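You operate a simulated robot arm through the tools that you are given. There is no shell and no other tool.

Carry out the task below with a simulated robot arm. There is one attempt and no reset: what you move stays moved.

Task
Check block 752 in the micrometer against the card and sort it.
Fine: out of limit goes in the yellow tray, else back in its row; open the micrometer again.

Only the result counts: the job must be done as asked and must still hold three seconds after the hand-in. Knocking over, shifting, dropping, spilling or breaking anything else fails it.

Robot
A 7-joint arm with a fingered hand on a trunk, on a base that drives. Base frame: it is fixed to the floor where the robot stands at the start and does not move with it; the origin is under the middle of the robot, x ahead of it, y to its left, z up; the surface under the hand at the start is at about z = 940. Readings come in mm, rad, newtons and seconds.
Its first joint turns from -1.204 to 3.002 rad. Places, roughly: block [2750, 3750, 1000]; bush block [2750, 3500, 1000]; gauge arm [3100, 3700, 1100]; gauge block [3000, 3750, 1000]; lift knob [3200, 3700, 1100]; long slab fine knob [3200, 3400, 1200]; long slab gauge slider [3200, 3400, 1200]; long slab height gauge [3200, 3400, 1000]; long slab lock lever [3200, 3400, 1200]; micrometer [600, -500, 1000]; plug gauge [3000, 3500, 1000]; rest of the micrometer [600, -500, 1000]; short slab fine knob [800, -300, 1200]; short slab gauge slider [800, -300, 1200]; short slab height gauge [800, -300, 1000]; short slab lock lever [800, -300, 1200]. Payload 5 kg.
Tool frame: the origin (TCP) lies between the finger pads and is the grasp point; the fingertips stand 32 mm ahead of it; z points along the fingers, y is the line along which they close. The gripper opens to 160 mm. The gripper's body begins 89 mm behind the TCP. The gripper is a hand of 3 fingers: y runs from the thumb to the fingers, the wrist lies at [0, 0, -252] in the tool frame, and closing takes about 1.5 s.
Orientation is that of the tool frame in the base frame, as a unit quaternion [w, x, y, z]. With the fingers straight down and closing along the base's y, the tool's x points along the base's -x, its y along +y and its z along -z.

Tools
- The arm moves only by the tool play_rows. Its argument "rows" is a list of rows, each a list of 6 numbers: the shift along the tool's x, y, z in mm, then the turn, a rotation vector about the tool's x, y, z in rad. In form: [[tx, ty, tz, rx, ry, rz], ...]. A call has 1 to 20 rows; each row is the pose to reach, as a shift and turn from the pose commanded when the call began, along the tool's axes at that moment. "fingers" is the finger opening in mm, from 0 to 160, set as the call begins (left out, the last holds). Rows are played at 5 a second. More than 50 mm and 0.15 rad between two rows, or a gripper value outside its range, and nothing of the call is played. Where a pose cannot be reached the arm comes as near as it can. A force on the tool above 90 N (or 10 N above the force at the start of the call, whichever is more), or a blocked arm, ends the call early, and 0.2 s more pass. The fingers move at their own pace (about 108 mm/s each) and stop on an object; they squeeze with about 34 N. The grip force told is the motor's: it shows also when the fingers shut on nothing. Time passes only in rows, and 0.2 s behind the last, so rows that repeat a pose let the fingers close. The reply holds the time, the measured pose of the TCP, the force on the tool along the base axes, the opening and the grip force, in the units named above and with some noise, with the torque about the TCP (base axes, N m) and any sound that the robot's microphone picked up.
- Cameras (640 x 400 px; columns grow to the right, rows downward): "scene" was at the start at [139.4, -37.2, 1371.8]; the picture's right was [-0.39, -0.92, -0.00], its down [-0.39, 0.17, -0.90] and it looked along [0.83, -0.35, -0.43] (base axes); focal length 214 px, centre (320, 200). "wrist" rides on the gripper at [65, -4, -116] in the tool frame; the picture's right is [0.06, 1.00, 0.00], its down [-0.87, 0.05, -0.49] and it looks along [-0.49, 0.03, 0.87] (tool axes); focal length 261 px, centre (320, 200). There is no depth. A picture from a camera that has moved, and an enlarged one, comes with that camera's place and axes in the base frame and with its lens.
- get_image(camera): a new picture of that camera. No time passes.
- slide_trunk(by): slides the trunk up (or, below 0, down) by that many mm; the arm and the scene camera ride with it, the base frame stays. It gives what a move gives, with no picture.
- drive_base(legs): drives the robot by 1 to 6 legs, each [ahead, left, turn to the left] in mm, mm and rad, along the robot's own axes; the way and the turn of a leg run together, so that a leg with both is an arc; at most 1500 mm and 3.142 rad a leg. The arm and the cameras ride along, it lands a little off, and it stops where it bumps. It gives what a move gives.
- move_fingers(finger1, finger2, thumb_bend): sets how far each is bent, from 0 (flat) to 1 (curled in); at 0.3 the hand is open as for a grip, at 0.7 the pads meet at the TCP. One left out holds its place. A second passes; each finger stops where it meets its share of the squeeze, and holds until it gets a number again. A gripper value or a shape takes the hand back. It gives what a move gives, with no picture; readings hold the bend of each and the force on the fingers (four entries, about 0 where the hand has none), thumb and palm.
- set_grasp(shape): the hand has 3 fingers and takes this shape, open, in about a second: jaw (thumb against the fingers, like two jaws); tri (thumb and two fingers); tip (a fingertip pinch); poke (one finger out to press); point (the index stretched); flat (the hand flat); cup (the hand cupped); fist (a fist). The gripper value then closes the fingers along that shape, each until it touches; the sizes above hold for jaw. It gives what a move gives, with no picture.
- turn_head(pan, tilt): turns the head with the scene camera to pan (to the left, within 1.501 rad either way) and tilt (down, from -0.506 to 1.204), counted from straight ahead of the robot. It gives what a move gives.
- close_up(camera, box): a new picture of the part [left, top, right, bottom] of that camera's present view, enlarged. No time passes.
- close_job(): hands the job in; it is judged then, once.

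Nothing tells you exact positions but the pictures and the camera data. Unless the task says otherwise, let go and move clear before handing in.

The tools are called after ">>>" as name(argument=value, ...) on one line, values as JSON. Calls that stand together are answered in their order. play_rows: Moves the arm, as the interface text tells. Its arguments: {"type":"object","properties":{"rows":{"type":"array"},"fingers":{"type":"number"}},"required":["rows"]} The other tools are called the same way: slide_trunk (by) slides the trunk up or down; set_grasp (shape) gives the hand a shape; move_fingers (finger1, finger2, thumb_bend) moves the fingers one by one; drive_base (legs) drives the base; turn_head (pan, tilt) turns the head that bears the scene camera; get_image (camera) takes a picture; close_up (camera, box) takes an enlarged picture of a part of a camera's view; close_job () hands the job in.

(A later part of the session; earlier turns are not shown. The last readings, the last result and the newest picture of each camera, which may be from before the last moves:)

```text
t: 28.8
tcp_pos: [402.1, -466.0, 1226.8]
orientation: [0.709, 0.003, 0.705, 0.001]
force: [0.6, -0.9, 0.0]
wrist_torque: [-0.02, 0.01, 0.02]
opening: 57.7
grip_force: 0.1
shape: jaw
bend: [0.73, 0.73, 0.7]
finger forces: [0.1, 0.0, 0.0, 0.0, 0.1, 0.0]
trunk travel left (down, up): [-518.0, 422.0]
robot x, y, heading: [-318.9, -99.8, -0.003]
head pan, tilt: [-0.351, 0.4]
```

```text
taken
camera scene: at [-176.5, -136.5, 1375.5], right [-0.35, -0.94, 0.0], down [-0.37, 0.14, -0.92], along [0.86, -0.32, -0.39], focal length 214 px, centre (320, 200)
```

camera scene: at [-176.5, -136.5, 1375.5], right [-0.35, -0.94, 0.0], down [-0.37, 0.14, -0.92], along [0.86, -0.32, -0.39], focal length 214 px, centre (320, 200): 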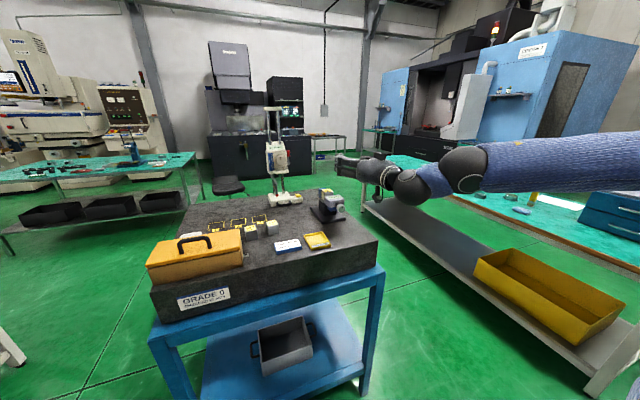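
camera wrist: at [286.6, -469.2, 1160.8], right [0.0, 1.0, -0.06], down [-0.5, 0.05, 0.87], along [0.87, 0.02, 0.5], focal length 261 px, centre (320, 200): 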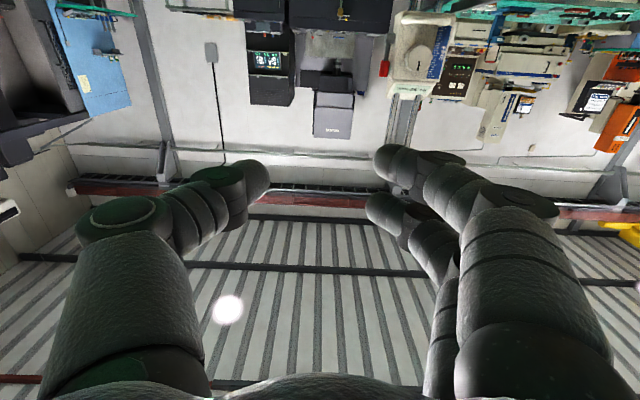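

The hand now points along +x at (402, -466, 1227) and the arm reaches comfortably. I'll lower it to the thimble's height, stopping short of the thimble, to line up.

>>> play_rows(rows=[[30, 0, 0, 0, 0, 0], [70, 0, 0, 0, 0, 0], [110, 0, 0, 0, 0, 0], [150, 0, 0, 0, 0, 0], [180, 0, 0, 0, 0, 0], [190, 0, 0, 0, 0, 0], [190, 0, 0, 0, 0, 0]])

>>> get_image(camera="wrist")

>>> close_up(camera="scene", box=[280, 150, 400, 250])

```text
t: 30.4
tcp_pos: [401.1, -463.9, 1037.4]
orientation: [0.709, 0.003, 0.705, 0.0]
force: [0.1, 0.1, -0.2]
wrist_torque: [-0.01, 0.01, 0.02]
opening: 57.6
grip_force: 0.0
shape: jaw
bend: [0.73, 0.73, 0.7]
finger forces: [0.0, 0.0, 0.0, 0.0, 0.0, 0.1]
trunk travel left (down, up): [-518.0, 422.0]
robot x, y, heading: [-319.2, -103.3, -0.002]
head pan, tilt: [-0.351, 0.4]
```

```text
taken
camera wrist: at [286.2, -467.7, 972.3], right [0.0, 1.0, -0.06], down [-0.5, 0.05, 0.87], along [0.87, 0.03, 0.5], focal length 261 px, centre (320, 200)
```

wrist: 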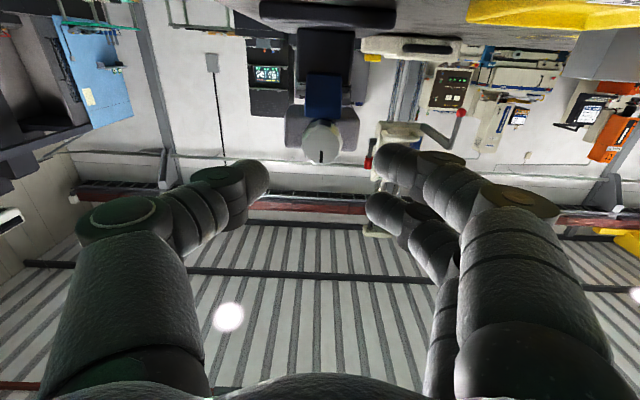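

```text
4.00 times, centred on (340, 200) of scene
camera zoom: at [-176.8, -135.9, 1375.6], right [-0.35, -0.94, 0.0], down [-0.37, 0.14, -0.92], along [0.86, -0.32, -0.39], focal length 858 px, centre (240, 200)
```

zoom: 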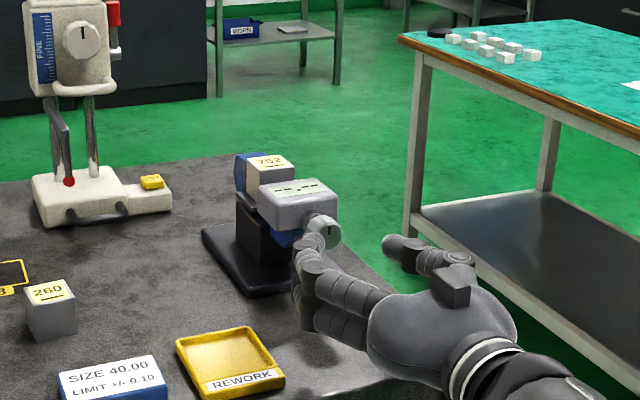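

The thimble's end face is visible between the fingers. I'll enlarge it to line up the hand axis exactly.

>>> close_up(camera="wrist", box=[260, 90, 390, 190])

>>> close_up(camera="scene", box=[325, 185, 385, 225])

```text
4.00 times, centred on (325, 140) of wrist
camera zoom: at [286.2, -467.7, 972.3], right [0.0, 1.0, -0.06], down [-0.5, 0.05, 0.87], along [0.87, 0.03, 0.5], focal length 1043 px, centre (300, 440)
```

zoom: 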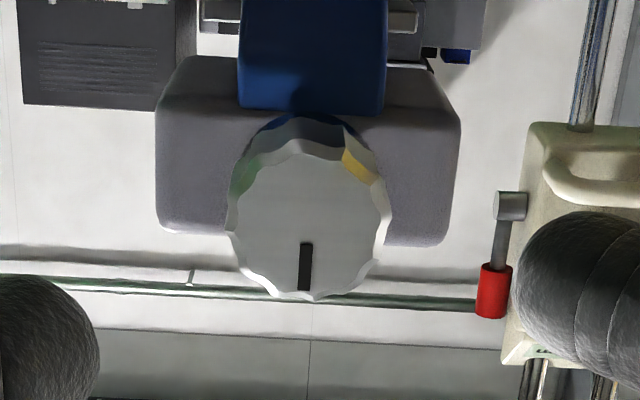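

```text
10.00 times, centred on (355, 205) of scene
camera zoom: at [-176.8, -135.9, 1375.6], right [-0.35, -0.94, 0.0], down [-0.37, 0.14, -0.92], along [0.86, -0.32, -0.39], focal length 2145 px, centre (-30, 150)
```

zoom: 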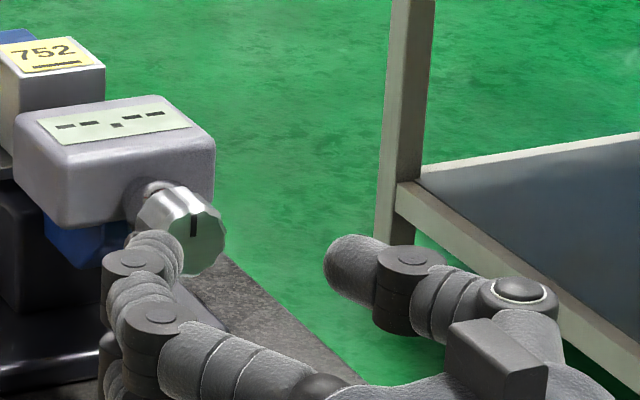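

By the wrist view, the thimble's axis lies about 5–6 mm below and 1 mm to the left of the tool axis. I'll correct that, move 15 mm closer and re-measure.

>>> play_rows(rows=[[5, 1.3, 0, 0, 0, 0], [5, 1.3, 10, 0, 0, 0], [5, 1.3, 20, 0, 0, 0], [5, 1.3, 20, 0, 0, 0]])

>>> close_up(camera="wrist", box=[260, 90, 390, 190])

>>> get_image(camera="wrist")

```text
t: 31.4
tcp_pos: [423.3, -463.5, 1032.4]
orientation: [0.709, 0.003, 0.705, 0.001]
force: [-0.4, -0.6, 0.2]
wrist_torque: [0.01, 0.0, 0.0]
opening: 57.4
grip_force: 0.1
shape: jaw
bend: [0.73, 0.73, 0.7]
finger forces: [0.0, 0.1, 0.0, 0.1, 0.0, 0.0]
trunk travel left (down, up): [-518.0, 422.0]
robot x, y, heading: [-319.3, -102.6, -0.002]
head pan, tilt: [-0.351, 0.4]
```

```text
4.00 times, centred on (325, 140) of wrist
camera zoom: at [307.0, -466.8, 966.9], right [0.0, 1.0, -0.06], down [-0.5, 0.05, 0.87], along [0.87, 0.03, 0.5], focal length 1043 px, centre (300, 440)
```

zoom: 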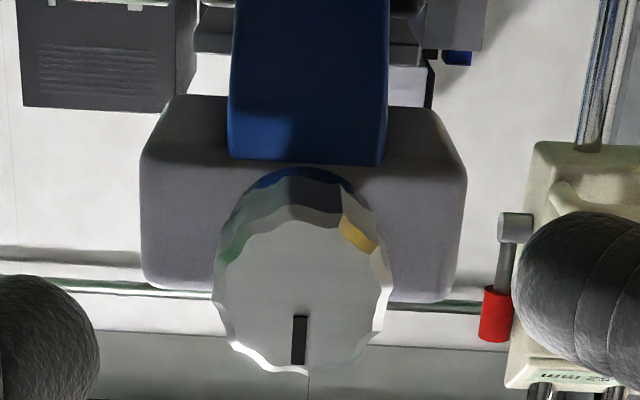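

```text
taken
camera wrist: at [307.0, -466.8, 966.9], right [0.0, 1.0, -0.06], down [-0.5, 0.05, 0.87], along [0.87, 0.03, 0.5], focal length 261 px, centre (320, 200)
```

wrist: 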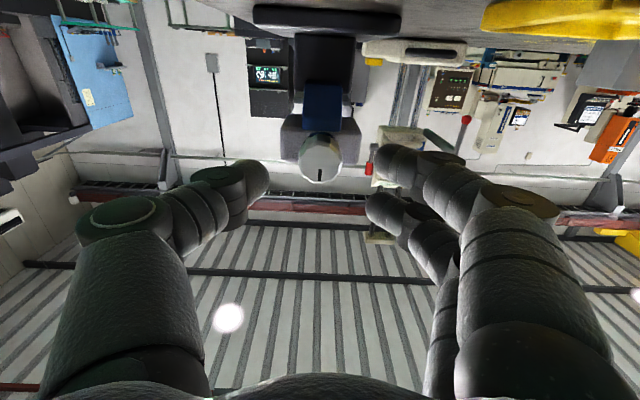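

The remaining offset is about 2 mm in height. I'll correct it and advance 30 mm so the fingertips straddle the thimble.

>>> play_rows(rows=[[2.2, 0.3, 0, 0, 0, 0], [2.2, 0.3, 10, 0, 0, 0], [2.2, 0.3, 20, 0, 0, 0], [2.2, 0.3, 30, 0, 0, 0], [2.2, 0.3, 30, 0, 0, 0]])

>>> close_up(camera="wrist", box=[230, 110, 410, 250])

>>> close_up(camera="scene", box=[305, 180, 385, 230])

```text
t: 32.6
tcp_pos: [453.3, -462.5, 1029.2]
orientation: [0.709, 0.003, 0.705, 0.0]
force: [0.4, -0.8, 0.5]
wrist_torque: [0.03, -0.02, 0.04]
opening: 57.5
grip_force: 0.0
shape: jaw
bend: [0.73, 0.73, 0.7]
finger forces: [0.0, 0.1, 0.0, 0.0, 0.1, 0.0]
trunk travel left (down, up): [-518.0, 422.0]
robot x, y, heading: [-318.9, -97.3, -0.002]
head pan, tilt: [-0.351, 0.4]
```

```text
2.86 times, centred on (320, 180) of wrist
camera zoom: at [338.0, -465.8, 965.0], right [0.0, 1.0, -0.06], down [-0.5, 0.05, 0.87], along [0.87, 0.03, 0.5], focal length 745 px, centre (320, 257)
```

zoom: 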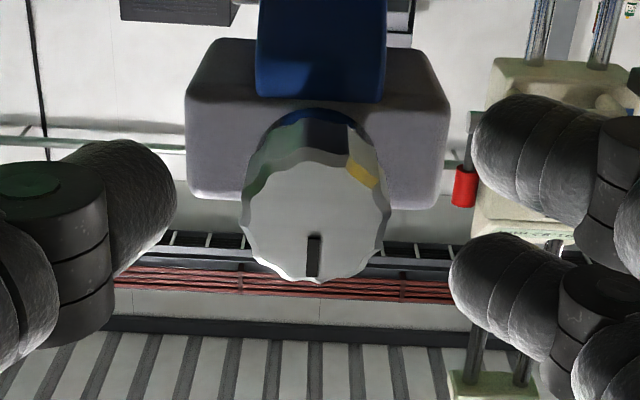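

```text
8.00 times, centred on (345, 205) of scene
camera zoom: at [-177.0, -135.9, 1375.6], right [-0.35, -0.94, 0.0], down [-0.37, 0.14, -0.92], along [0.86, -0.32, -0.39], focal length 1716 px, centre (120, 160)
```

zoom: 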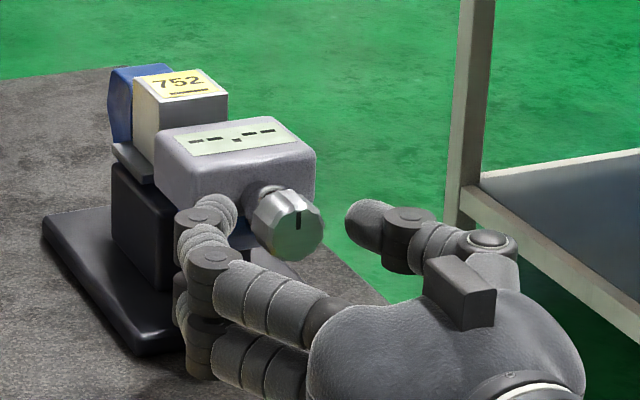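

The hand axis is now within about 1 mm of the thimble's axis. I'll nudge 0.8 mm toward -y and close on the thimble.

>>> play_rows(rows=[[0, -0.8, 2, 0, 0, 0], [0, -0.8, 2, 0, 0, 0], [0, -0.8, 2, 0, 0, 0], [0, -0.8, 2, 0, 0, 0], [0, -0.8, 2, 0, 0, 0], [0, -0.8, 2, 0, 0, 0], [0, -0.8, 2, 0, 0, 0]], fingers=12)

>>> close_up(camera="wrist", box=[230, 110, 410, 250])

>>> close_up(camera="scene", box=[305, 180, 385, 230])

```text
t: 34.2
tcp_pos: [455.3, -463.8, 1031.6]
orientation: [0.709, 0.002, 0.706, 0.001]
force: [2.8, -3.8, 2.1]
wrist_torque: [0.09, 0.0, -0.05]
opening: 18.1
grip_force: 33.9
shape: jaw
bend: [0.72, 0.72, 0.7]
finger forces: [12.3, 15.2, 0.0, 0.0, 32.4, 0.0]
trunk travel left (down, up): [-518.0, 422.0]
robot x, y, heading: [-318.7, -103.7, -0.005]
head pan, tilt: [-0.351, 0.4]
```

```text
2.86 times, centred on (320, 180) of wrist
camera zoom: at [339.9, -467.3, 964.7], right [0.0, 1.0, -0.06], down [-0.5, 0.05, 0.87], along [0.87, 0.03, 0.5], focal length 745 px, centre (320, 257)
```

zoom: 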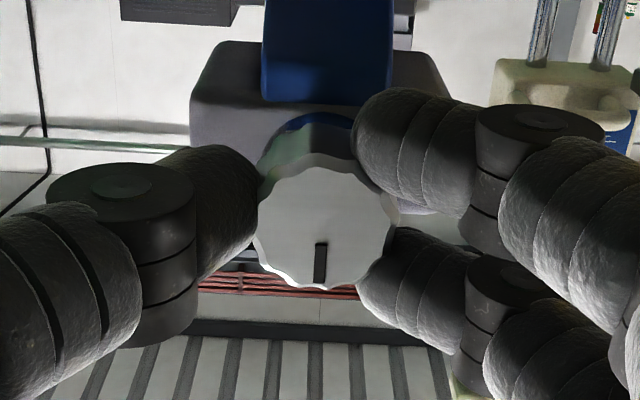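

```text
8.00 times, centred on (345, 205) of scene
camera zoom: at [-176.7, -136.2, 1375.6], right [-0.35, -0.94, 0.0], down [-0.37, 0.14, -0.92], along [0.86, -0.32, -0.39], focal length 1716 px, centre (120, 160)
```

zoom: 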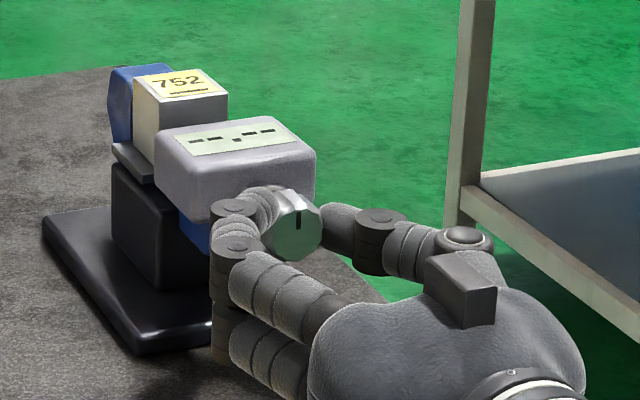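

The thimble is held with only a few newtons of side load, and the micrometer hasn't moved. I'll turn it clockwise as seen from its end (+rz, normally closing) by 0.6 rad and watch the spindle.

>>> play_rows(rows=[[0, 0, 0, 0, 0, 0.1], [0, 0, 0, 0, 0, 0.2], [0, 0, 0, 0, 0, 0.3], [0, 0, 0, 0, 0, 0.4], [0, 0, 0, 0, 0, 0.5], [0, 0, 0, 0, 0, 0.6], [0, 0, 0, 0, 0, 0.6]])

>>> close_up(camera="wrist", box=[230, 110, 410, 250])

>>> close_up(camera="scene", box=[305, 180, 385, 230])

```text
t: 35.8
tcp_pos: [456.9, -464.0, 1029.5]
orientation: [0.677, 0.211, 0.673, 0.21]
force: [-3.1, 11.3, -6.6]
wrist_torque: [-0.05, 0.11, 0.29]
opening: 17.3
grip_force: 33.7
shape: jaw
bend: [0.72, 0.72, 0.7]
finger forces: [21.4, 15.9, 0.0, 0.1, 31.1, 0.0]
trunk travel left (down, up): [-518.0, 422.0]
robot x, y, heading: [-318.3, -102.2, -0.0]
head pan, tilt: [-0.351, 0.4]
```

```text
2.86 times, centred on (320, 180) of wrist
camera zoom: at [340.1, -429.8, 973.9], right [0.0, 0.86, 0.52], down [-0.5, -0.45, 0.74], along [0.87, -0.26, 0.42], focal length 745 px, centre (320, 257)
```

zoom: 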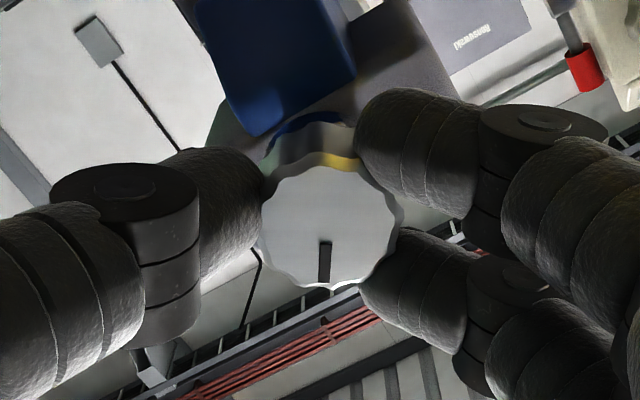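

```text
8.00 times, centred on (345, 205) of scene
camera zoom: at [-176.6, -135.0, 1375.5], right [-0.35, -0.94, 0.0], down [-0.37, 0.13, -0.92], along [0.86, -0.32, -0.39], focal length 1716 px, centre (120, 160)
```

zoom: 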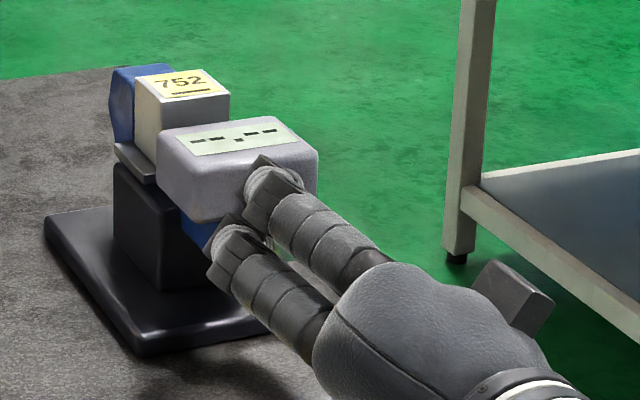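

The thimble turns with the hand. The side force (about 13 N) says the thimble's centre is roughly 1–1.5 mm off the tool axis, so I'll correct for that and keep turning about the thimble's own axis.

>>> play_rows(rows=[[1.0, 0.25, 0, 0, 0, 0], [1.14, 0.34, 0, 0, 0, 0.1], [1.27, 0.45, 0, 0, 0, 0.2], [1.4, 0.58, 0, 0, 0, 0.3], [1.51, 0.72, 0, 0, 0, 0.4], [1.61, 0.87, 0, 0, 0, 0.5], [1.69, 1.02, 0, 0, 0, 0.6], [1.69, 1.02, 0, 0, 0, 0.6]])

>>> close_up(camera="wrist", box=[230, 110, 410, 250])

>>> close_up(camera="scene", box=[240, 160, 400, 260])

```text
t: 37.6
tcp_pos: [456.0, -462.5, 1030.3]
orientation: [0.585, 0.402, 0.58, 0.4]
force: [4.4, 1.3, 1.2]
wrist_torque: [-0.01, -0.02, 0.02]
opening: 17.5
grip_force: 33.8
shape: jaw
bend: [0.72, 0.72, 0.7]
finger forces: [16.6, 17.5, 0.1, 0.0, 31.0, 0.0]
trunk travel left (down, up): [-518.0, 422.0]
robot x, y, heading: [-319.4, -105.0, -0.007]
head pan, tilt: [-0.351, 0.4]
```

```text
2.86 times, centred on (320, 180) of wrist
camera zoom: at [339.9, -402.3, 1002.9], right [0.0, 0.41, 0.91], down [-0.5, -0.79, 0.36], along [0.87, -0.45, 0.21], focal length 745 px, centre (320, 257)
```

zoom: 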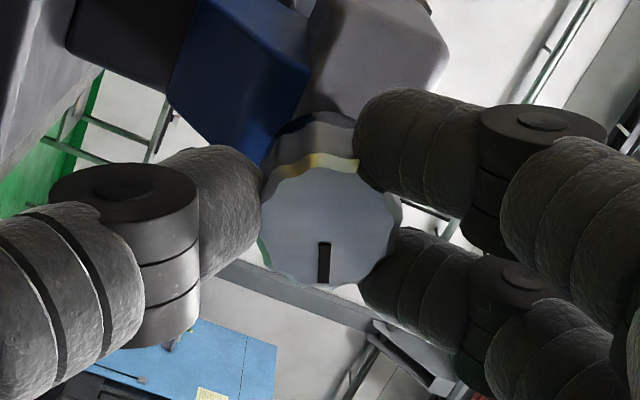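

```text
4.00 times, centred on (320, 210) of scene
camera zoom: at [-176.6, -135.7, 1375.6], right [-0.35, -0.94, 0.0], down [-0.37, 0.14, -0.92], along [0.86, -0.32, -0.39], focal length 858 px, centre (320, 160)
```

zoom: 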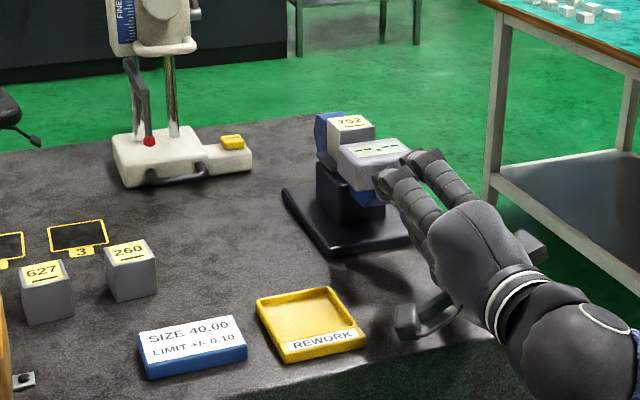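

Side forces are nearly gone and the micrometer stands where it was. I'll keep turning another 0.9 rad with the same compensation.

>>> play_rows(rows=[[0.14, 0.1, 0, 0, 0, 0.1], [0.27, 0.21, 0, 0, 0, 0.2], [0.4, 0.33, 0, 0, 0, 0.3], [0.51, 0.47, 0, 0, 0, 0.4], [0.61, 0.62, 0, 0, 0, 0.5], [0.69, 0.77, 0, 0, 0, 0.6], [0.75, 0.94, 0, 0, 0, 0.7], [0.8, 1.11, 0, 0, 0, 0.8], [0.83, 1.27, 0, 0, 0, 0.9], [0.83, 1.27, 0, 0, 0, 0.9]])

>>> close_up(camera="wrist", box=[230, 110, 410, 250])

>>> close_up(camera="scene", box=[305, 180, 385, 230])

```text
t: 39.8
tcp_pos: [455.7, -461.8, 1031.4]
orientation: [0.352, 0.613, 0.349, 0.615]
force: [2.6, 3.6, 9.1]
wrist_torque: [-0.05, -0.24, 0.01]
opening: 17.0
grip_force: 34.0
shape: jaw
bend: [0.71, 0.72, 0.7]
finger forces: [21.0, 17.5, 0.1, 0.1, 29.4, 0.1]
trunk travel left (down, up): [-518.0, 422.0]
robot x, y, heading: [-318.8, -102.3, 0.002]
head pan, tilt: [-0.351, 0.4]
```

```text
2.86 times, centred on (320, 180) of wrist
camera zoom: at [339.5, -402.6, 1060.5], right [-0.01, -0.46, 0.89], down [-0.49, -0.77, -0.4], along [0.87, -0.44, -0.22], focal length 745 px, centre (320, 257)
```

zoom: 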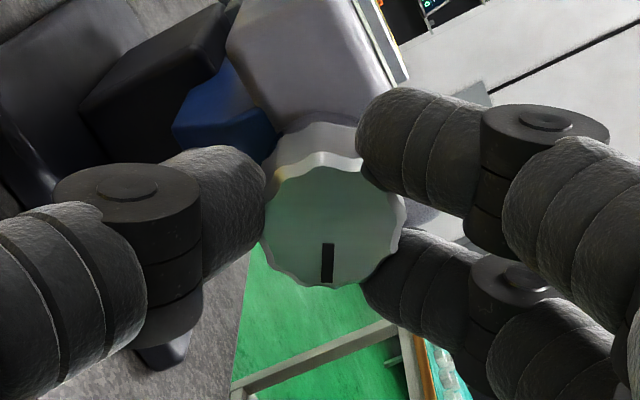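

```text
8.00 times, centred on (345, 205) of scene
camera zoom: at [-177.4, -135.1, 1375.7], right [-0.35, -0.94, 0.0], down [-0.36, 0.13, -0.92], along [0.86, -0.32, -0.39], focal length 1716 px, centre (120, 160)
```

zoom: 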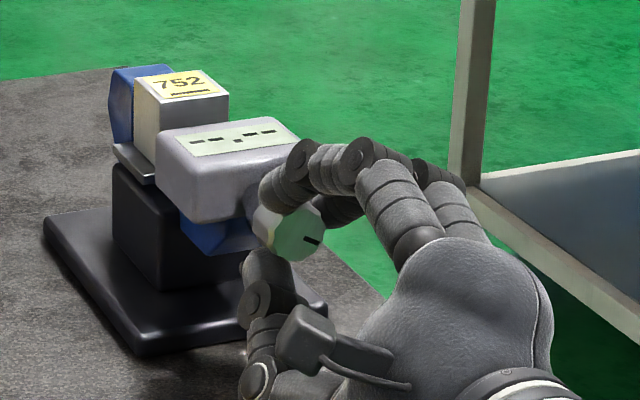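

120° turned so far and the micrometer stays put. The display still shows dashes. I'll refine the centring a touch and continue turning 0.9 rad.

>>> play_rows(rows=[[0.61, 0.45, 0, 0, 0, 0], [0.79, 0.62, 0, 0, 0, 0.1], [0.96, 0.81, 0, 0, 0, 0.2], [1.1, 1.01, 0, 0, 0, 0.3], [1.22, 1.22, 0, 0, 0, 0.4], [1.33, 1.45, 0, 0, 0, 0.5], [1.4, 1.69, 0, 0, 0, 0.6], [1.46, 1.93, 0, 0, 0, 0.7], [1.49, 2.17, 0, 0, 0, 0.8], [1.49, 2.42, 0, 0, 0, 0.9], [1.49, 2.42, 0, 0, 0, 0.9]])

>>> close_up(camera="wrist", box=[230, 110, 410, 250])

>>> close_up(camera="scene", box=[305, 180, 385, 230])

```text
t: 42.2
tcp_pos: [456.2, -461.4, 1032.9]
orientation: [0.049, 0.704, 0.047, 0.707]
force: [2.8, -4.2, 8.2]
wrist_torque: [-0.02, -0.14, -0.14]
opening: 17.3
grip_force: 34.0
shape: jaw
bend: [0.71, 0.72, 0.7]
finger forces: [20.8, 17.8, 0.0, 0.0, 29.9, 0.0]
trunk travel left (down, up): [-518.0, 422.0]
robot x, y, heading: [-317.5, -102.1, -0.005]
head pan, tilt: [-0.351, 0.4]
```

```text
2.86 times, centred on (320, 180) of wrist
camera zoom: at [339.2, -448.1, 1097.0], right [0.0, -0.98, 0.2], down [-0.49, -0.17, -0.86], along [0.87, -0.1, -0.48], focal length 745 px, centre (320, 257)
```

zoom: 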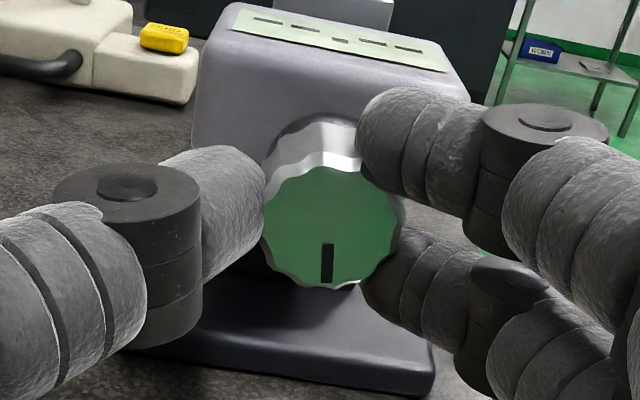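

```text
8.00 times, centred on (345, 205) of scene
camera zoom: at [-177.3, -136.0, 1375.7], right [-0.35, -0.94, 0.0], down [-0.36, 0.14, -0.92], along [0.86, -0.32, -0.39], focal length 1716 px, centre (120, 160)
```

zoom: 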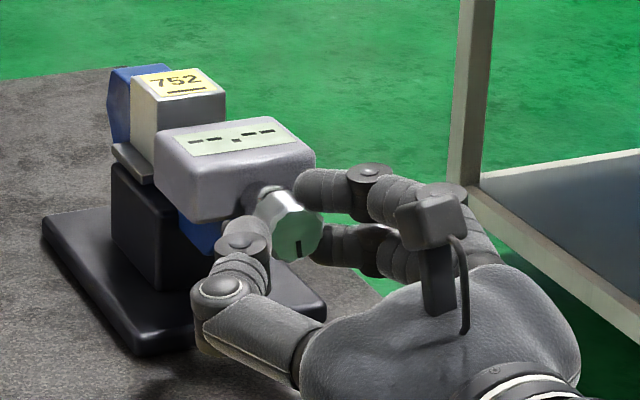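

The hand has rolled about 3 rad and the thimble followed. Before more strokes I want to see how far the spindle moved, so I'll release, back off and look at the gap from above.

>>> play_rows(rows=[[0.55, 0.38, 0, 0, 0, 0], [0.55, 0.38, 0, 0, 0, 0], [0.55, 0.38, 0, 0, 0, 0], [0.55, 0.38, 0, 0, 0, 0]], fingers=58)

>>> close_up(camera="wrist", box=[230, 110, 410, 250])

>>> close_up(camera="scene", box=[305, 180, 385, 230])

```text
t: 43.2
tcp_pos: [454.6, -461.4, 1032.5]
orientation: [0.049, 0.704, 0.048, 0.707]
force: [-1.3, -0.5, 0.1]
wrist_torque: [0.0, 0.02, 0.0]
opening: 57.4
grip_force: 0.1
shape: jaw
bend: [0.73, 0.73, 0.7]
finger forces: [0.1, 0.1, 0.1, 0.0, 0.0, 0.0]
trunk travel left (down, up): [-518.0, 422.0]
robot x, y, heading: [-315.9, -100.6, -0.002]
head pan, tilt: [-0.351, 0.4]
```

```text
2.86 times, centred on (320, 180) of wrist
camera zoom: at [339.3, -448.2, 1096.9], right [0.0, -0.98, 0.2], down [-0.49, -0.17, -0.86], along [0.87, -0.1, -0.48], focal length 745 px, centre (320, 257)
```

zoom: 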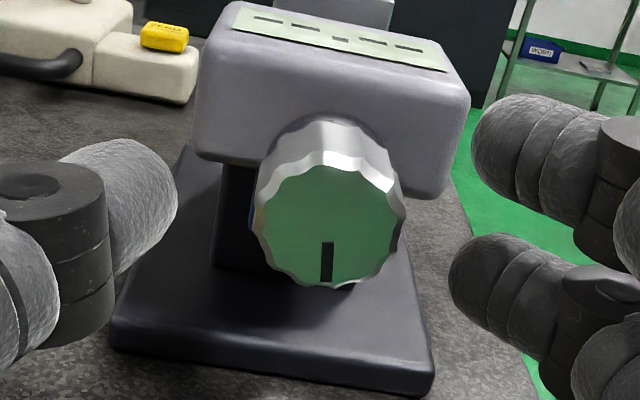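

```text
8.00 times, centred on (345, 205) of scene
camera zoom: at [-176.9, -135.7, 1375.6], right [-0.35, -0.94, 0.0], down [-0.37, 0.14, -0.92], along [0.86, -0.32, -0.39], focal length 1716 px, centre (120, 160)
```

zoom: 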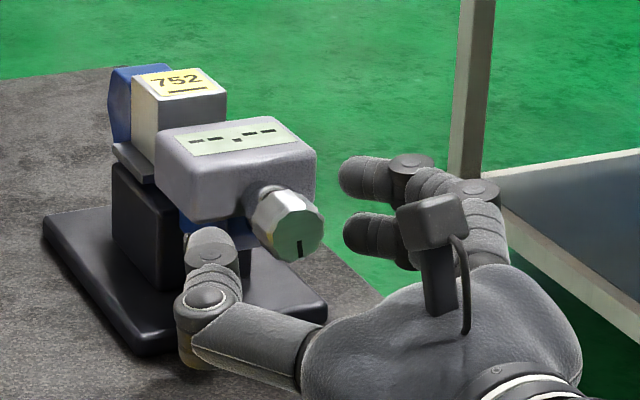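

Released cleanly. I'll repeat an earlier close-up to compare the block, box and thimble positions.

>>> close_up(camera="scene", box=[325, 185, 385, 225])

>>> close_up(camera="scene", box=[280, 150, 400, 250])

```text
10.00 times, centred on (355, 205) of scene
camera zoom: at [-176.9, -135.7, 1375.6], right [-0.35, -0.94, 0.0], down [-0.37, 0.14, -0.92], along [0.86, -0.32, -0.39], focal length 2145 px, centre (-30, 150)
```

zoom: 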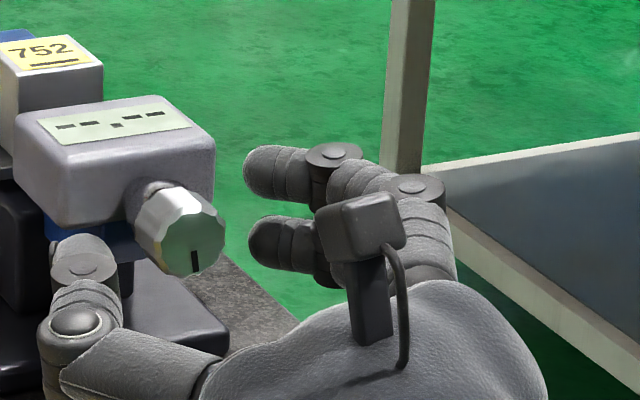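

```text
4.00 times, centred on (340, 200) of scene
camera zoom: at [-176.9, -135.7, 1375.6], right [-0.35, -0.94, 0.0], down [-0.37, 0.14, -0.92], along [0.86, -0.32, -0.39], focal length 858 px, centre (240, 200)
```

zoom: 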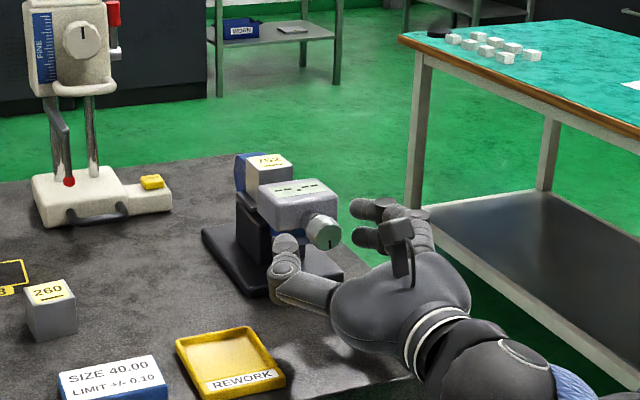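

The block seems to have shifted about 2 mm toward the anvil, so the spindle has probably already advanced and the pitch is coarse. I'll back off, rise and look down at the gap with the wrist camera, which is now on top of the hand.

>>> play_rows(rows=[[0, 0, -15, 0, 0, 0], [0, 0, -40, 0, 0, 0], [0, 0, -50, 0, 0, 0], [40, 5.7, -50, 0, 0, 0], [85, 12, -50, 0, 0, 0], [130, 18.5, -50, 0, 0, 0], [175, 25, -45, 0, 0, 0], [215, 30, -20, 0, 0, 0], [225, 32, 15, 0, 0, 0], [225, 32, 15, 0, 0, 0]])

>>> get_image(camera="wrist")

```text
t: 45.4
tcp_pos: [406.8, -462.3, 1130.2]
orientation: [0.049, 0.704, 0.047, 0.707]
force: [0.7, 0.0, 0.1]
wrist_torque: [-0.01, 0.01, 0.01]
opening: 57.7
grip_force: 0.1
shape: jaw
bend: [0.73, 0.73, 0.7]
finger forces: [0.0, 0.0, 0.0, 0.0, 0.0, 0.0]
out of reach, approached as far as the arm can: row 6, 7, 8, 9, 10
trunk travel left (down, up): [-518.0, 422.0]
robot x, y, heading: [-318.1, -99.5, -0.007]
head pan, tilt: [-0.351, 0.4]
```

```text
taken
camera wrist: at [290.7, -447.9, 1193.2], right [0.0, -0.98, 0.2], down [-0.49, -0.17, -0.86], along [0.87, -0.1, -0.48], focal length 261 px, centre (320, 200)
```

wrist: 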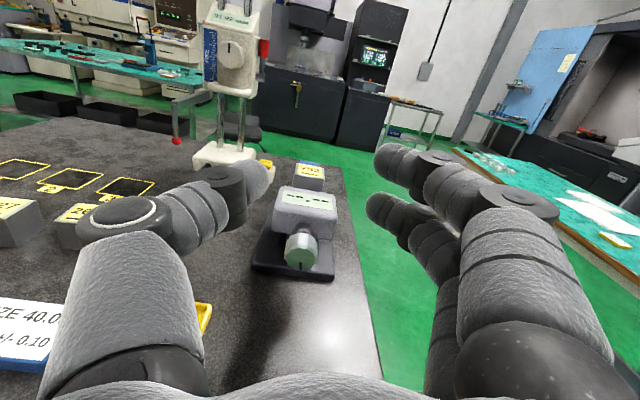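

That pose is at the edge of reach. Raising the trunk lifts the hand and cameras rigidly, which gives the view down into the gap.

>>> slide_trunk(by=200)

>>> get_image(camera="wrist")

>>> get_image(camera="scene")

```text
t: 47.5
tcp_pos: [407.3, -462.1, 1328.6]
orientation: [0.049, 0.704, 0.047, 0.707]
force: [-0.3, -0.4, 0.8]
wrist_torque: [0.0, 0.01, 0.0]
opening: 57.5
grip_force: 0.0
shape: jaw
bend: [0.73, 0.73, 0.7]
finger forces: [0.1, 0.0, 0.1, 0.0, 0.1, 0.0]
trunk travel left (down, up): [-718.0, 222.0]
robot x, y, heading: [-320.8, -98.9, -0.005]
head pan, tilt: [-0.351, 0.4]
```

```text
taken
camera wrist: at [291.1, -448.2, 1392.8], right [0.0, -0.98, 0.2], down [-0.49, -0.17, -0.86], along [0.87, -0.1, -0.48], focal length 261 px, centre (320, 200)
```

wrist: 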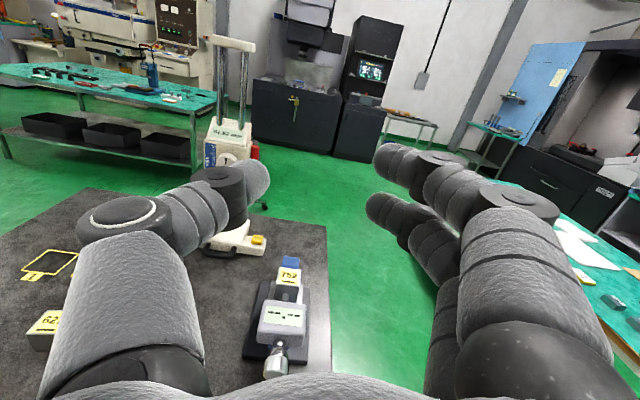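

```text
taken
camera scene: at [-176.8, -136.0, 1575.5], right [-0.35, -0.94, 0.0], down [-0.37, 0.14, -0.92], along [0.86, -0.32, -0.39], focal length 214 px, centre (320, 200)
```

scene: 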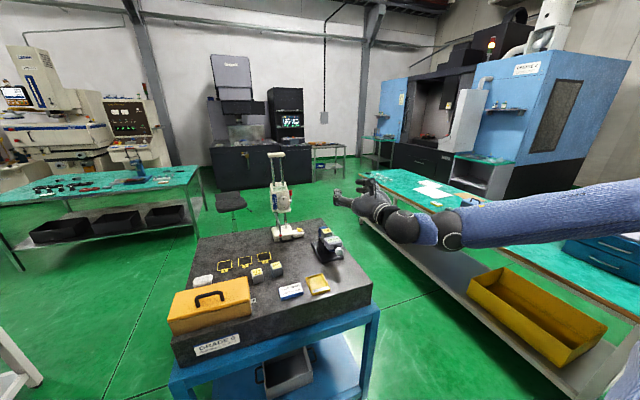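

>>> close_up(camera="wrist", box=[235, 240, 355, 390])

>>> close_up(camera="wrist", box=[260, 250, 330, 310])

>>> close_up(camera="scene", box=[300, 215, 360, 270])

```text
2.67 times, centred on (295, 315) of wrist
camera zoom: at [291.1, -448.2, 1392.8], right [0.0, -0.98, 0.2], down [-0.49, -0.17, -0.86], along [0.87, -0.1, -0.48], focal length 695 px, centre (387, -107)
```

zoom: 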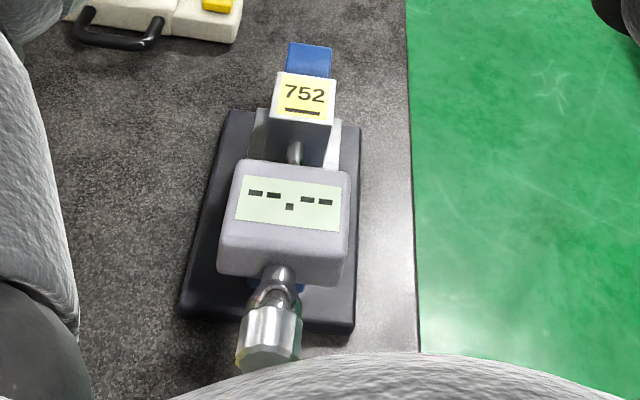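

```text
6.67 times, centred on (295, 280) of wrist
camera zoom: at [291.1, -448.2, 1392.8], right [0.0, -0.98, 0.2], down [-0.49, -0.17, -0.86], along [0.87, -0.1, -0.48], focal length 1738 px, centre (487, -333)
```

zoom: 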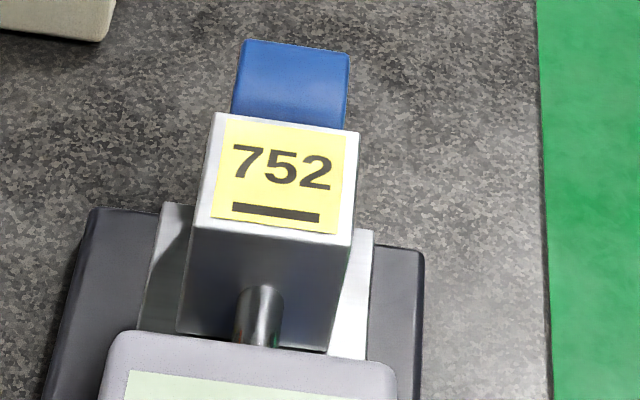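

```text
7.27 times, centred on (330, 242) of scene
camera zoom: at [-176.8, -136.0, 1575.5], right [-0.35, -0.94, 0.0], down [-0.37, 0.14, -0.92], along [0.86, -0.32, -0.39], focal length 1560 px, centre (247, -109)
```

zoom: 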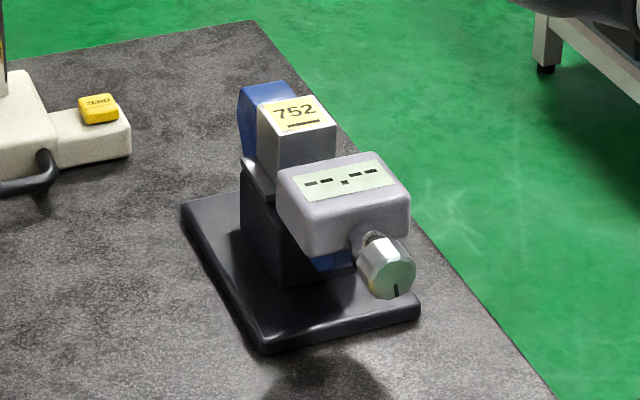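

The spindle tip already touches the block's face and the block is close to the anvil, so only a little more turning is needed. I'll roll the hand back to mid-range here in free air, then lower the trunk again.

>>> play_rows(rows=[[0, 0, 0, 0, 0, -0.14], [0, 0, 0, 0, 0, -0.28], [0, 0, 0, 0, 0, -0.42], [0, 0, 0, 0, 0, -0.56], [0, 0, 0, 0, 0, -0.7], [0, 0, 0, 0, 0, -0.84], [0, 0, 0, 0, 0, -0.98], [0, 0, 0, 0, 0, -1.12], [0, 0, 0, 0, 0, -1.26], [0, 0, 0, 0, 0, -1.4], [0, 0, 0, 0, 0, -1.5], [0, 0, 0, 0, 0, -1.5]])

>>> slide_trunk(by=-200)

>>> get_image(camera="wrist")

>>> get_image(camera="scene")

```text
t: 50.1
tcp_pos: [406.8, -461.0, 1329.3]
orientation: [0.518, 0.482, 0.515, 0.484]
force: [0.0, 0.3, -0.7]
wrist_torque: [0.01, 0.01, 0.01]
opening: 57.6
grip_force: 0.2
shape: jaw
bend: [0.73, 0.73, 0.7]
finger forces: [0.0, 0.0, 0.0, 0.0, 0.0, 0.1]
trunk travel left (down, up): [-718.0, 222.0]
robot x, y, heading: [-318.7, -104.6, -0.006]
head pan, tilt: [-0.351, 0.4]
```

```text
t: 52.3
tcp_pos: [406.3, -459.7, 1129.6]
orientation: [0.518, 0.483, 0.514, 0.483]
force: [0.2, 0.1, 0.2]
wrist_torque: [-0.01, 0.02, 0.03]
opening: 57.6
grip_force: 0.0
shape: jaw
bend: [0.73, 0.73, 0.7]
finger forces: [0.0, 0.0, 0.1, 0.1, 0.0, 0.0]
trunk travel left (down, up): [-518.0, 422.0]
robot x, y, heading: [-317.3, -101.3, -0.005]
head pan, tilt: [-0.351, 0.4]
```

```text
taken
camera wrist: at [291.3, -395.4, 1120.8], right [0.0, 0.13, 0.99], down [-0.49, -0.86, 0.11], along [0.87, -0.49, 0.07], focal length 261 px, centre (320, 200)
```

wrist: 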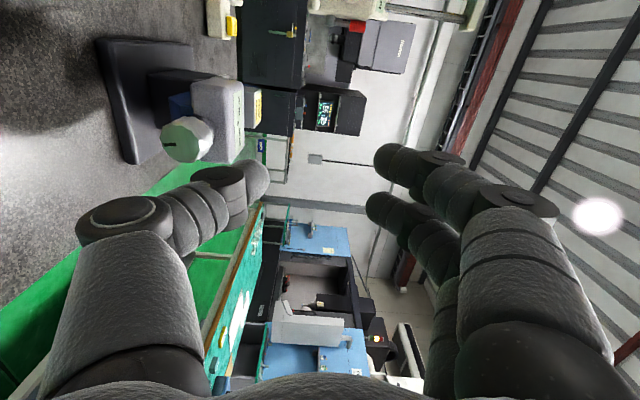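

```text
taken
camera scene: at [-177.0, -135.7, 1375.7], right [-0.35, -0.94, 0.0], down [-0.37, 0.14, -0.92], along [0.86, -0.32, -0.39], focal length 214 px, centre (320, 200)
```

scene: 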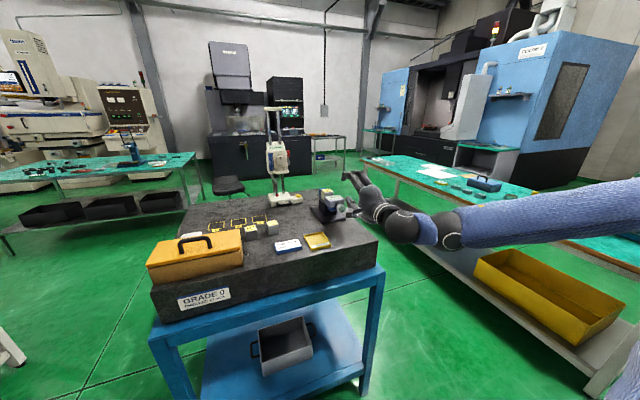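

The hand is rolled to mid-range with the thumb below. I'll come down to thimble height in front of it, then check alignment.

>>> play_rows(rows=[[1, -25, 0, 0, 0, 0], [2, -55, 0, 0, 0, 0], [4, -80, 5, 0, 0, 0], [5, -97, 12, 0, 0, 0], [5, -97.4, 17, 0, 0, 0], [5, -97.4, 17, 0, 0, 0]])

>>> close_up(camera="wrist", box=[230, 90, 410, 230])

>>> close_up(camera="scene", box=[305, 180, 385, 230])

```text
t: 53.7
tcp_pos: [425.7, -462.6, 1029.4]
orientation: [0.518, 0.483, 0.514, 0.484]
force: [-0.1, -0.2, -0.4]
wrist_torque: [0.01, -0.01, 0.0]
opening: 57.5
grip_force: 0.0
shape: jaw
bend: [0.73, 0.73, 0.7]
finger forces: [0.1, 0.0, 0.0, 0.0, 0.0, 0.1]
trunk travel left (down, up): [-518.0, 422.0]
robot x, y, heading: [-318.1, -103.1, -0.002]
head pan, tilt: [-0.351, 0.4]
```

```text
2.86 times, centred on (320, 160) of wrist
camera zoom: at [309.3, -397.7, 1021.1], right [0.0, 0.13, 0.99], down [-0.49, -0.86, 0.11], along [0.87, -0.49, 0.07], focal length 745 px, centre (320, 314)
```

zoom: 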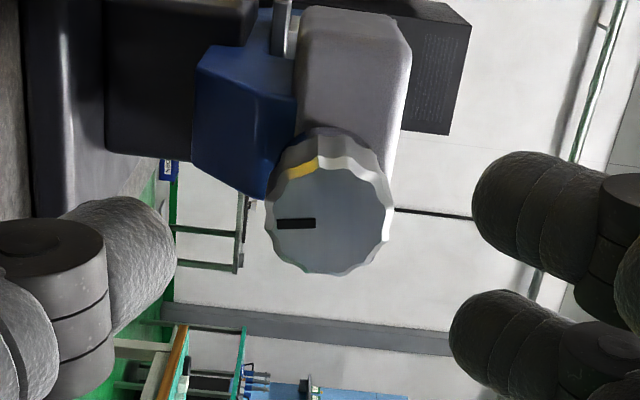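

```text
8.00 times, centred on (345, 205) of scene
camera zoom: at [-176.9, -135.9, 1375.6], right [-0.35, -0.94, 0.0], down [-0.37, 0.14, -0.92], along [0.86, -0.32, -0.39], focal length 1716 px, centre (120, 160)
```

zoom: 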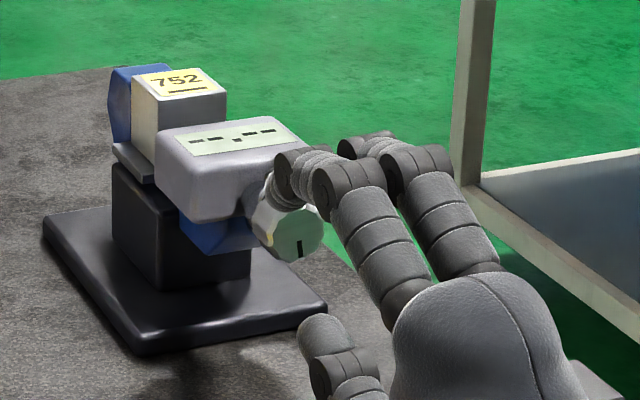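

The thimble sits about 0.8 mm / 1.8 mm off the tool axis. I'll correct and advance 30 mm.

>>> play_rows(rows=[[0.8, 1.8, 0, 0, 0, 0], [0.8, 1.8, 10, 0, 0, 0], [0.8, 1.8, 20, 0, 0, 0], [0.8, 1.8, 30, 0, 0, 0], [0.8, 1.8, 30, 0, 0, 0]])

>>> close_up(camera="wrist", box=[230, 110, 410, 250])

```text
t: 54.9
tcp_pos: [453.7, -461.9, 1033.9]
orientation: [0.518, 0.483, 0.514, 0.483]
force: [0.5, -0.4, 0.2]
wrist_torque: [0.03, 0.04, -0.01]
opening: 57.7
grip_force: 0.0
shape: jaw
bend: [0.73, 0.73, 0.7]
finger forces: [0.0, 0.0, 0.0, 0.1, 0.0, 0.1]
trunk travel left (down, up): [-518.0, 422.0]
robot x, y, heading: [-319.5, -102.9, -0.002]
head pan, tilt: [-0.351, 0.4]
```

```text
2.86 times, centred on (320, 180) of wrist
camera zoom: at [338.1, -396.6, 1024.4], right [0.0, 0.13, 0.99], down [-0.5, -0.86, 0.11], along [0.87, -0.49, 0.07], focal length 745 px, centre (320, 257)
```

zoom: 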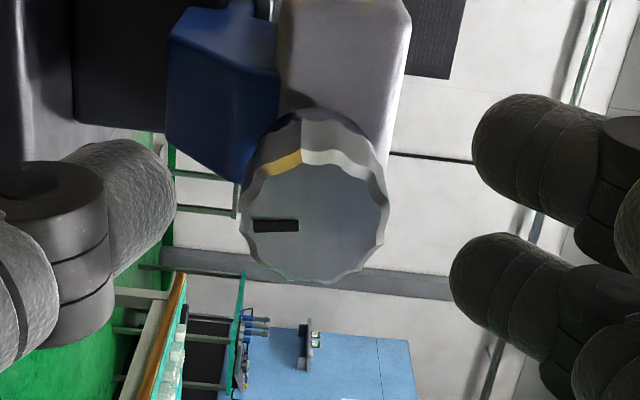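

The thimble now sits about 1.4 mm low in tool y. I'll correct that and close.

>>> play_rows(rows=[[0, -1.4, 2, 0, 0, 0], [0, -1.4, 2, 0, 0, 0], [0, -1.4, 2, 0, 0, 0]])

>>> close_up(camera="wrist", box=[230, 110, 410, 250])

```text
t: 55.7
tcp_pos: [456.1, -461.5, 1031.1]
orientation: [0.519, 0.483, 0.514, 0.483]
force: [0.4, -0.6, -0.5]
wrist_torque: [0.01, 0.0, -0.01]
opening: 57.7
grip_force: 0.1
shape: jaw
bend: [0.73, 0.73, 0.7]
finger forces: [0.1, 0.0, 0.1, 0.0, 0.0, 0.0]
trunk travel left (down, up): [-518.0, 422.0]
robot x, y, heading: [-315.0, -103.6, -0.002]
head pan, tilt: [-0.351, 0.4]
```

```text
2.86 times, centred on (320, 180) of wrist
camera zoom: at [340.4, -396.4, 1023.2], right [0.0, 0.13, 0.99], down [-0.49, -0.86, 0.11], along [0.87, -0.49, 0.07], focal length 745 px, centre (320, 257)
```

zoom: 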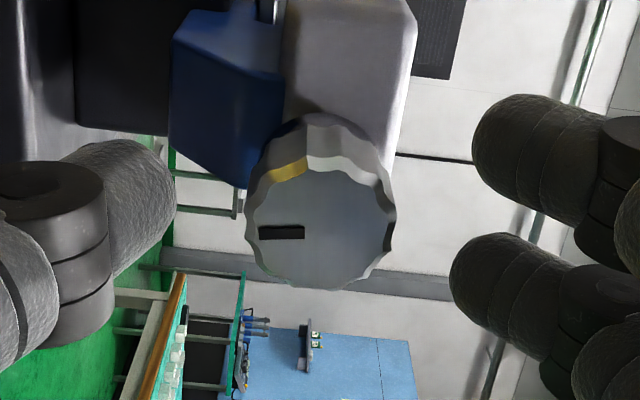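

Now centred. Closing on the thimble.

>>> play_rows(rows=[[0, 0, 0, 0, 0, 0], [0, 0, 0, 0, 0, 0], [0, 0, 0, 0, 0, 0], [0, 0, 0, 0, 0, 0], [0, 0, 0, 0, 0, 0], [0, 0, 0, 0, 0, 0]], fingers=12)

>>> close_up(camera="wrist", box=[230, 110, 410, 250])

>>> close_up(camera="scene", box=[305, 180, 385, 230])

```text
t: 57.1
tcp_pos: [457.1, -462.1, 1031.1]
orientation: [0.518, 0.483, 0.514, 0.484]
force: [1.7, 0.3, -4.3]
wrist_torque: [-0.02, 0.1, -0.01]
opening: 16.9
grip_force: 34.0
shape: jaw
bend: [0.72, 0.72, 0.7]
finger forces: [12.4, 14.3, 0.0, 0.1, 32.9, 0.0]
trunk travel left (down, up): [-518.0, 422.0]
robot x, y, heading: [-318.0, -98.2, -0.008]
head pan, tilt: [-0.351, 0.4]
```

```text
2.86 times, centred on (320, 180) of wrist
camera zoom: at [340.7, -396.5, 1022.8], right [0.0, 0.13, 0.99], down [-0.49, -0.86, 0.11], along [0.87, -0.49, 0.07], focal length 745 px, centre (320, 257)
```

zoom: 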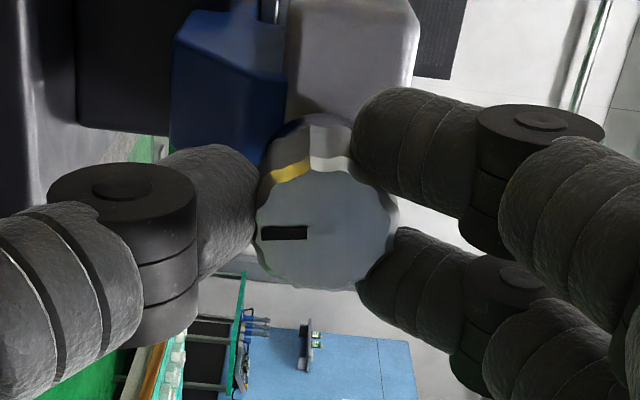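

```text
8.00 times, centred on (345, 205) of scene
camera zoom: at [-176.3, -135.9, 1375.5], right [-0.35, -0.94, 0.0], down [-0.37, 0.14, -0.92], along [0.86, -0.32, -0.39], focal length 1716 px, centre (120, 160)
```

zoom: 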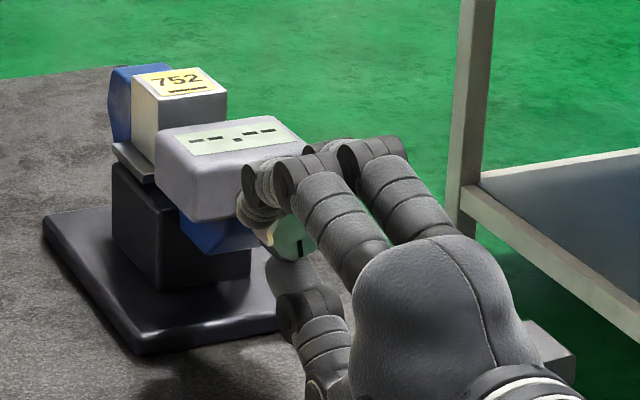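

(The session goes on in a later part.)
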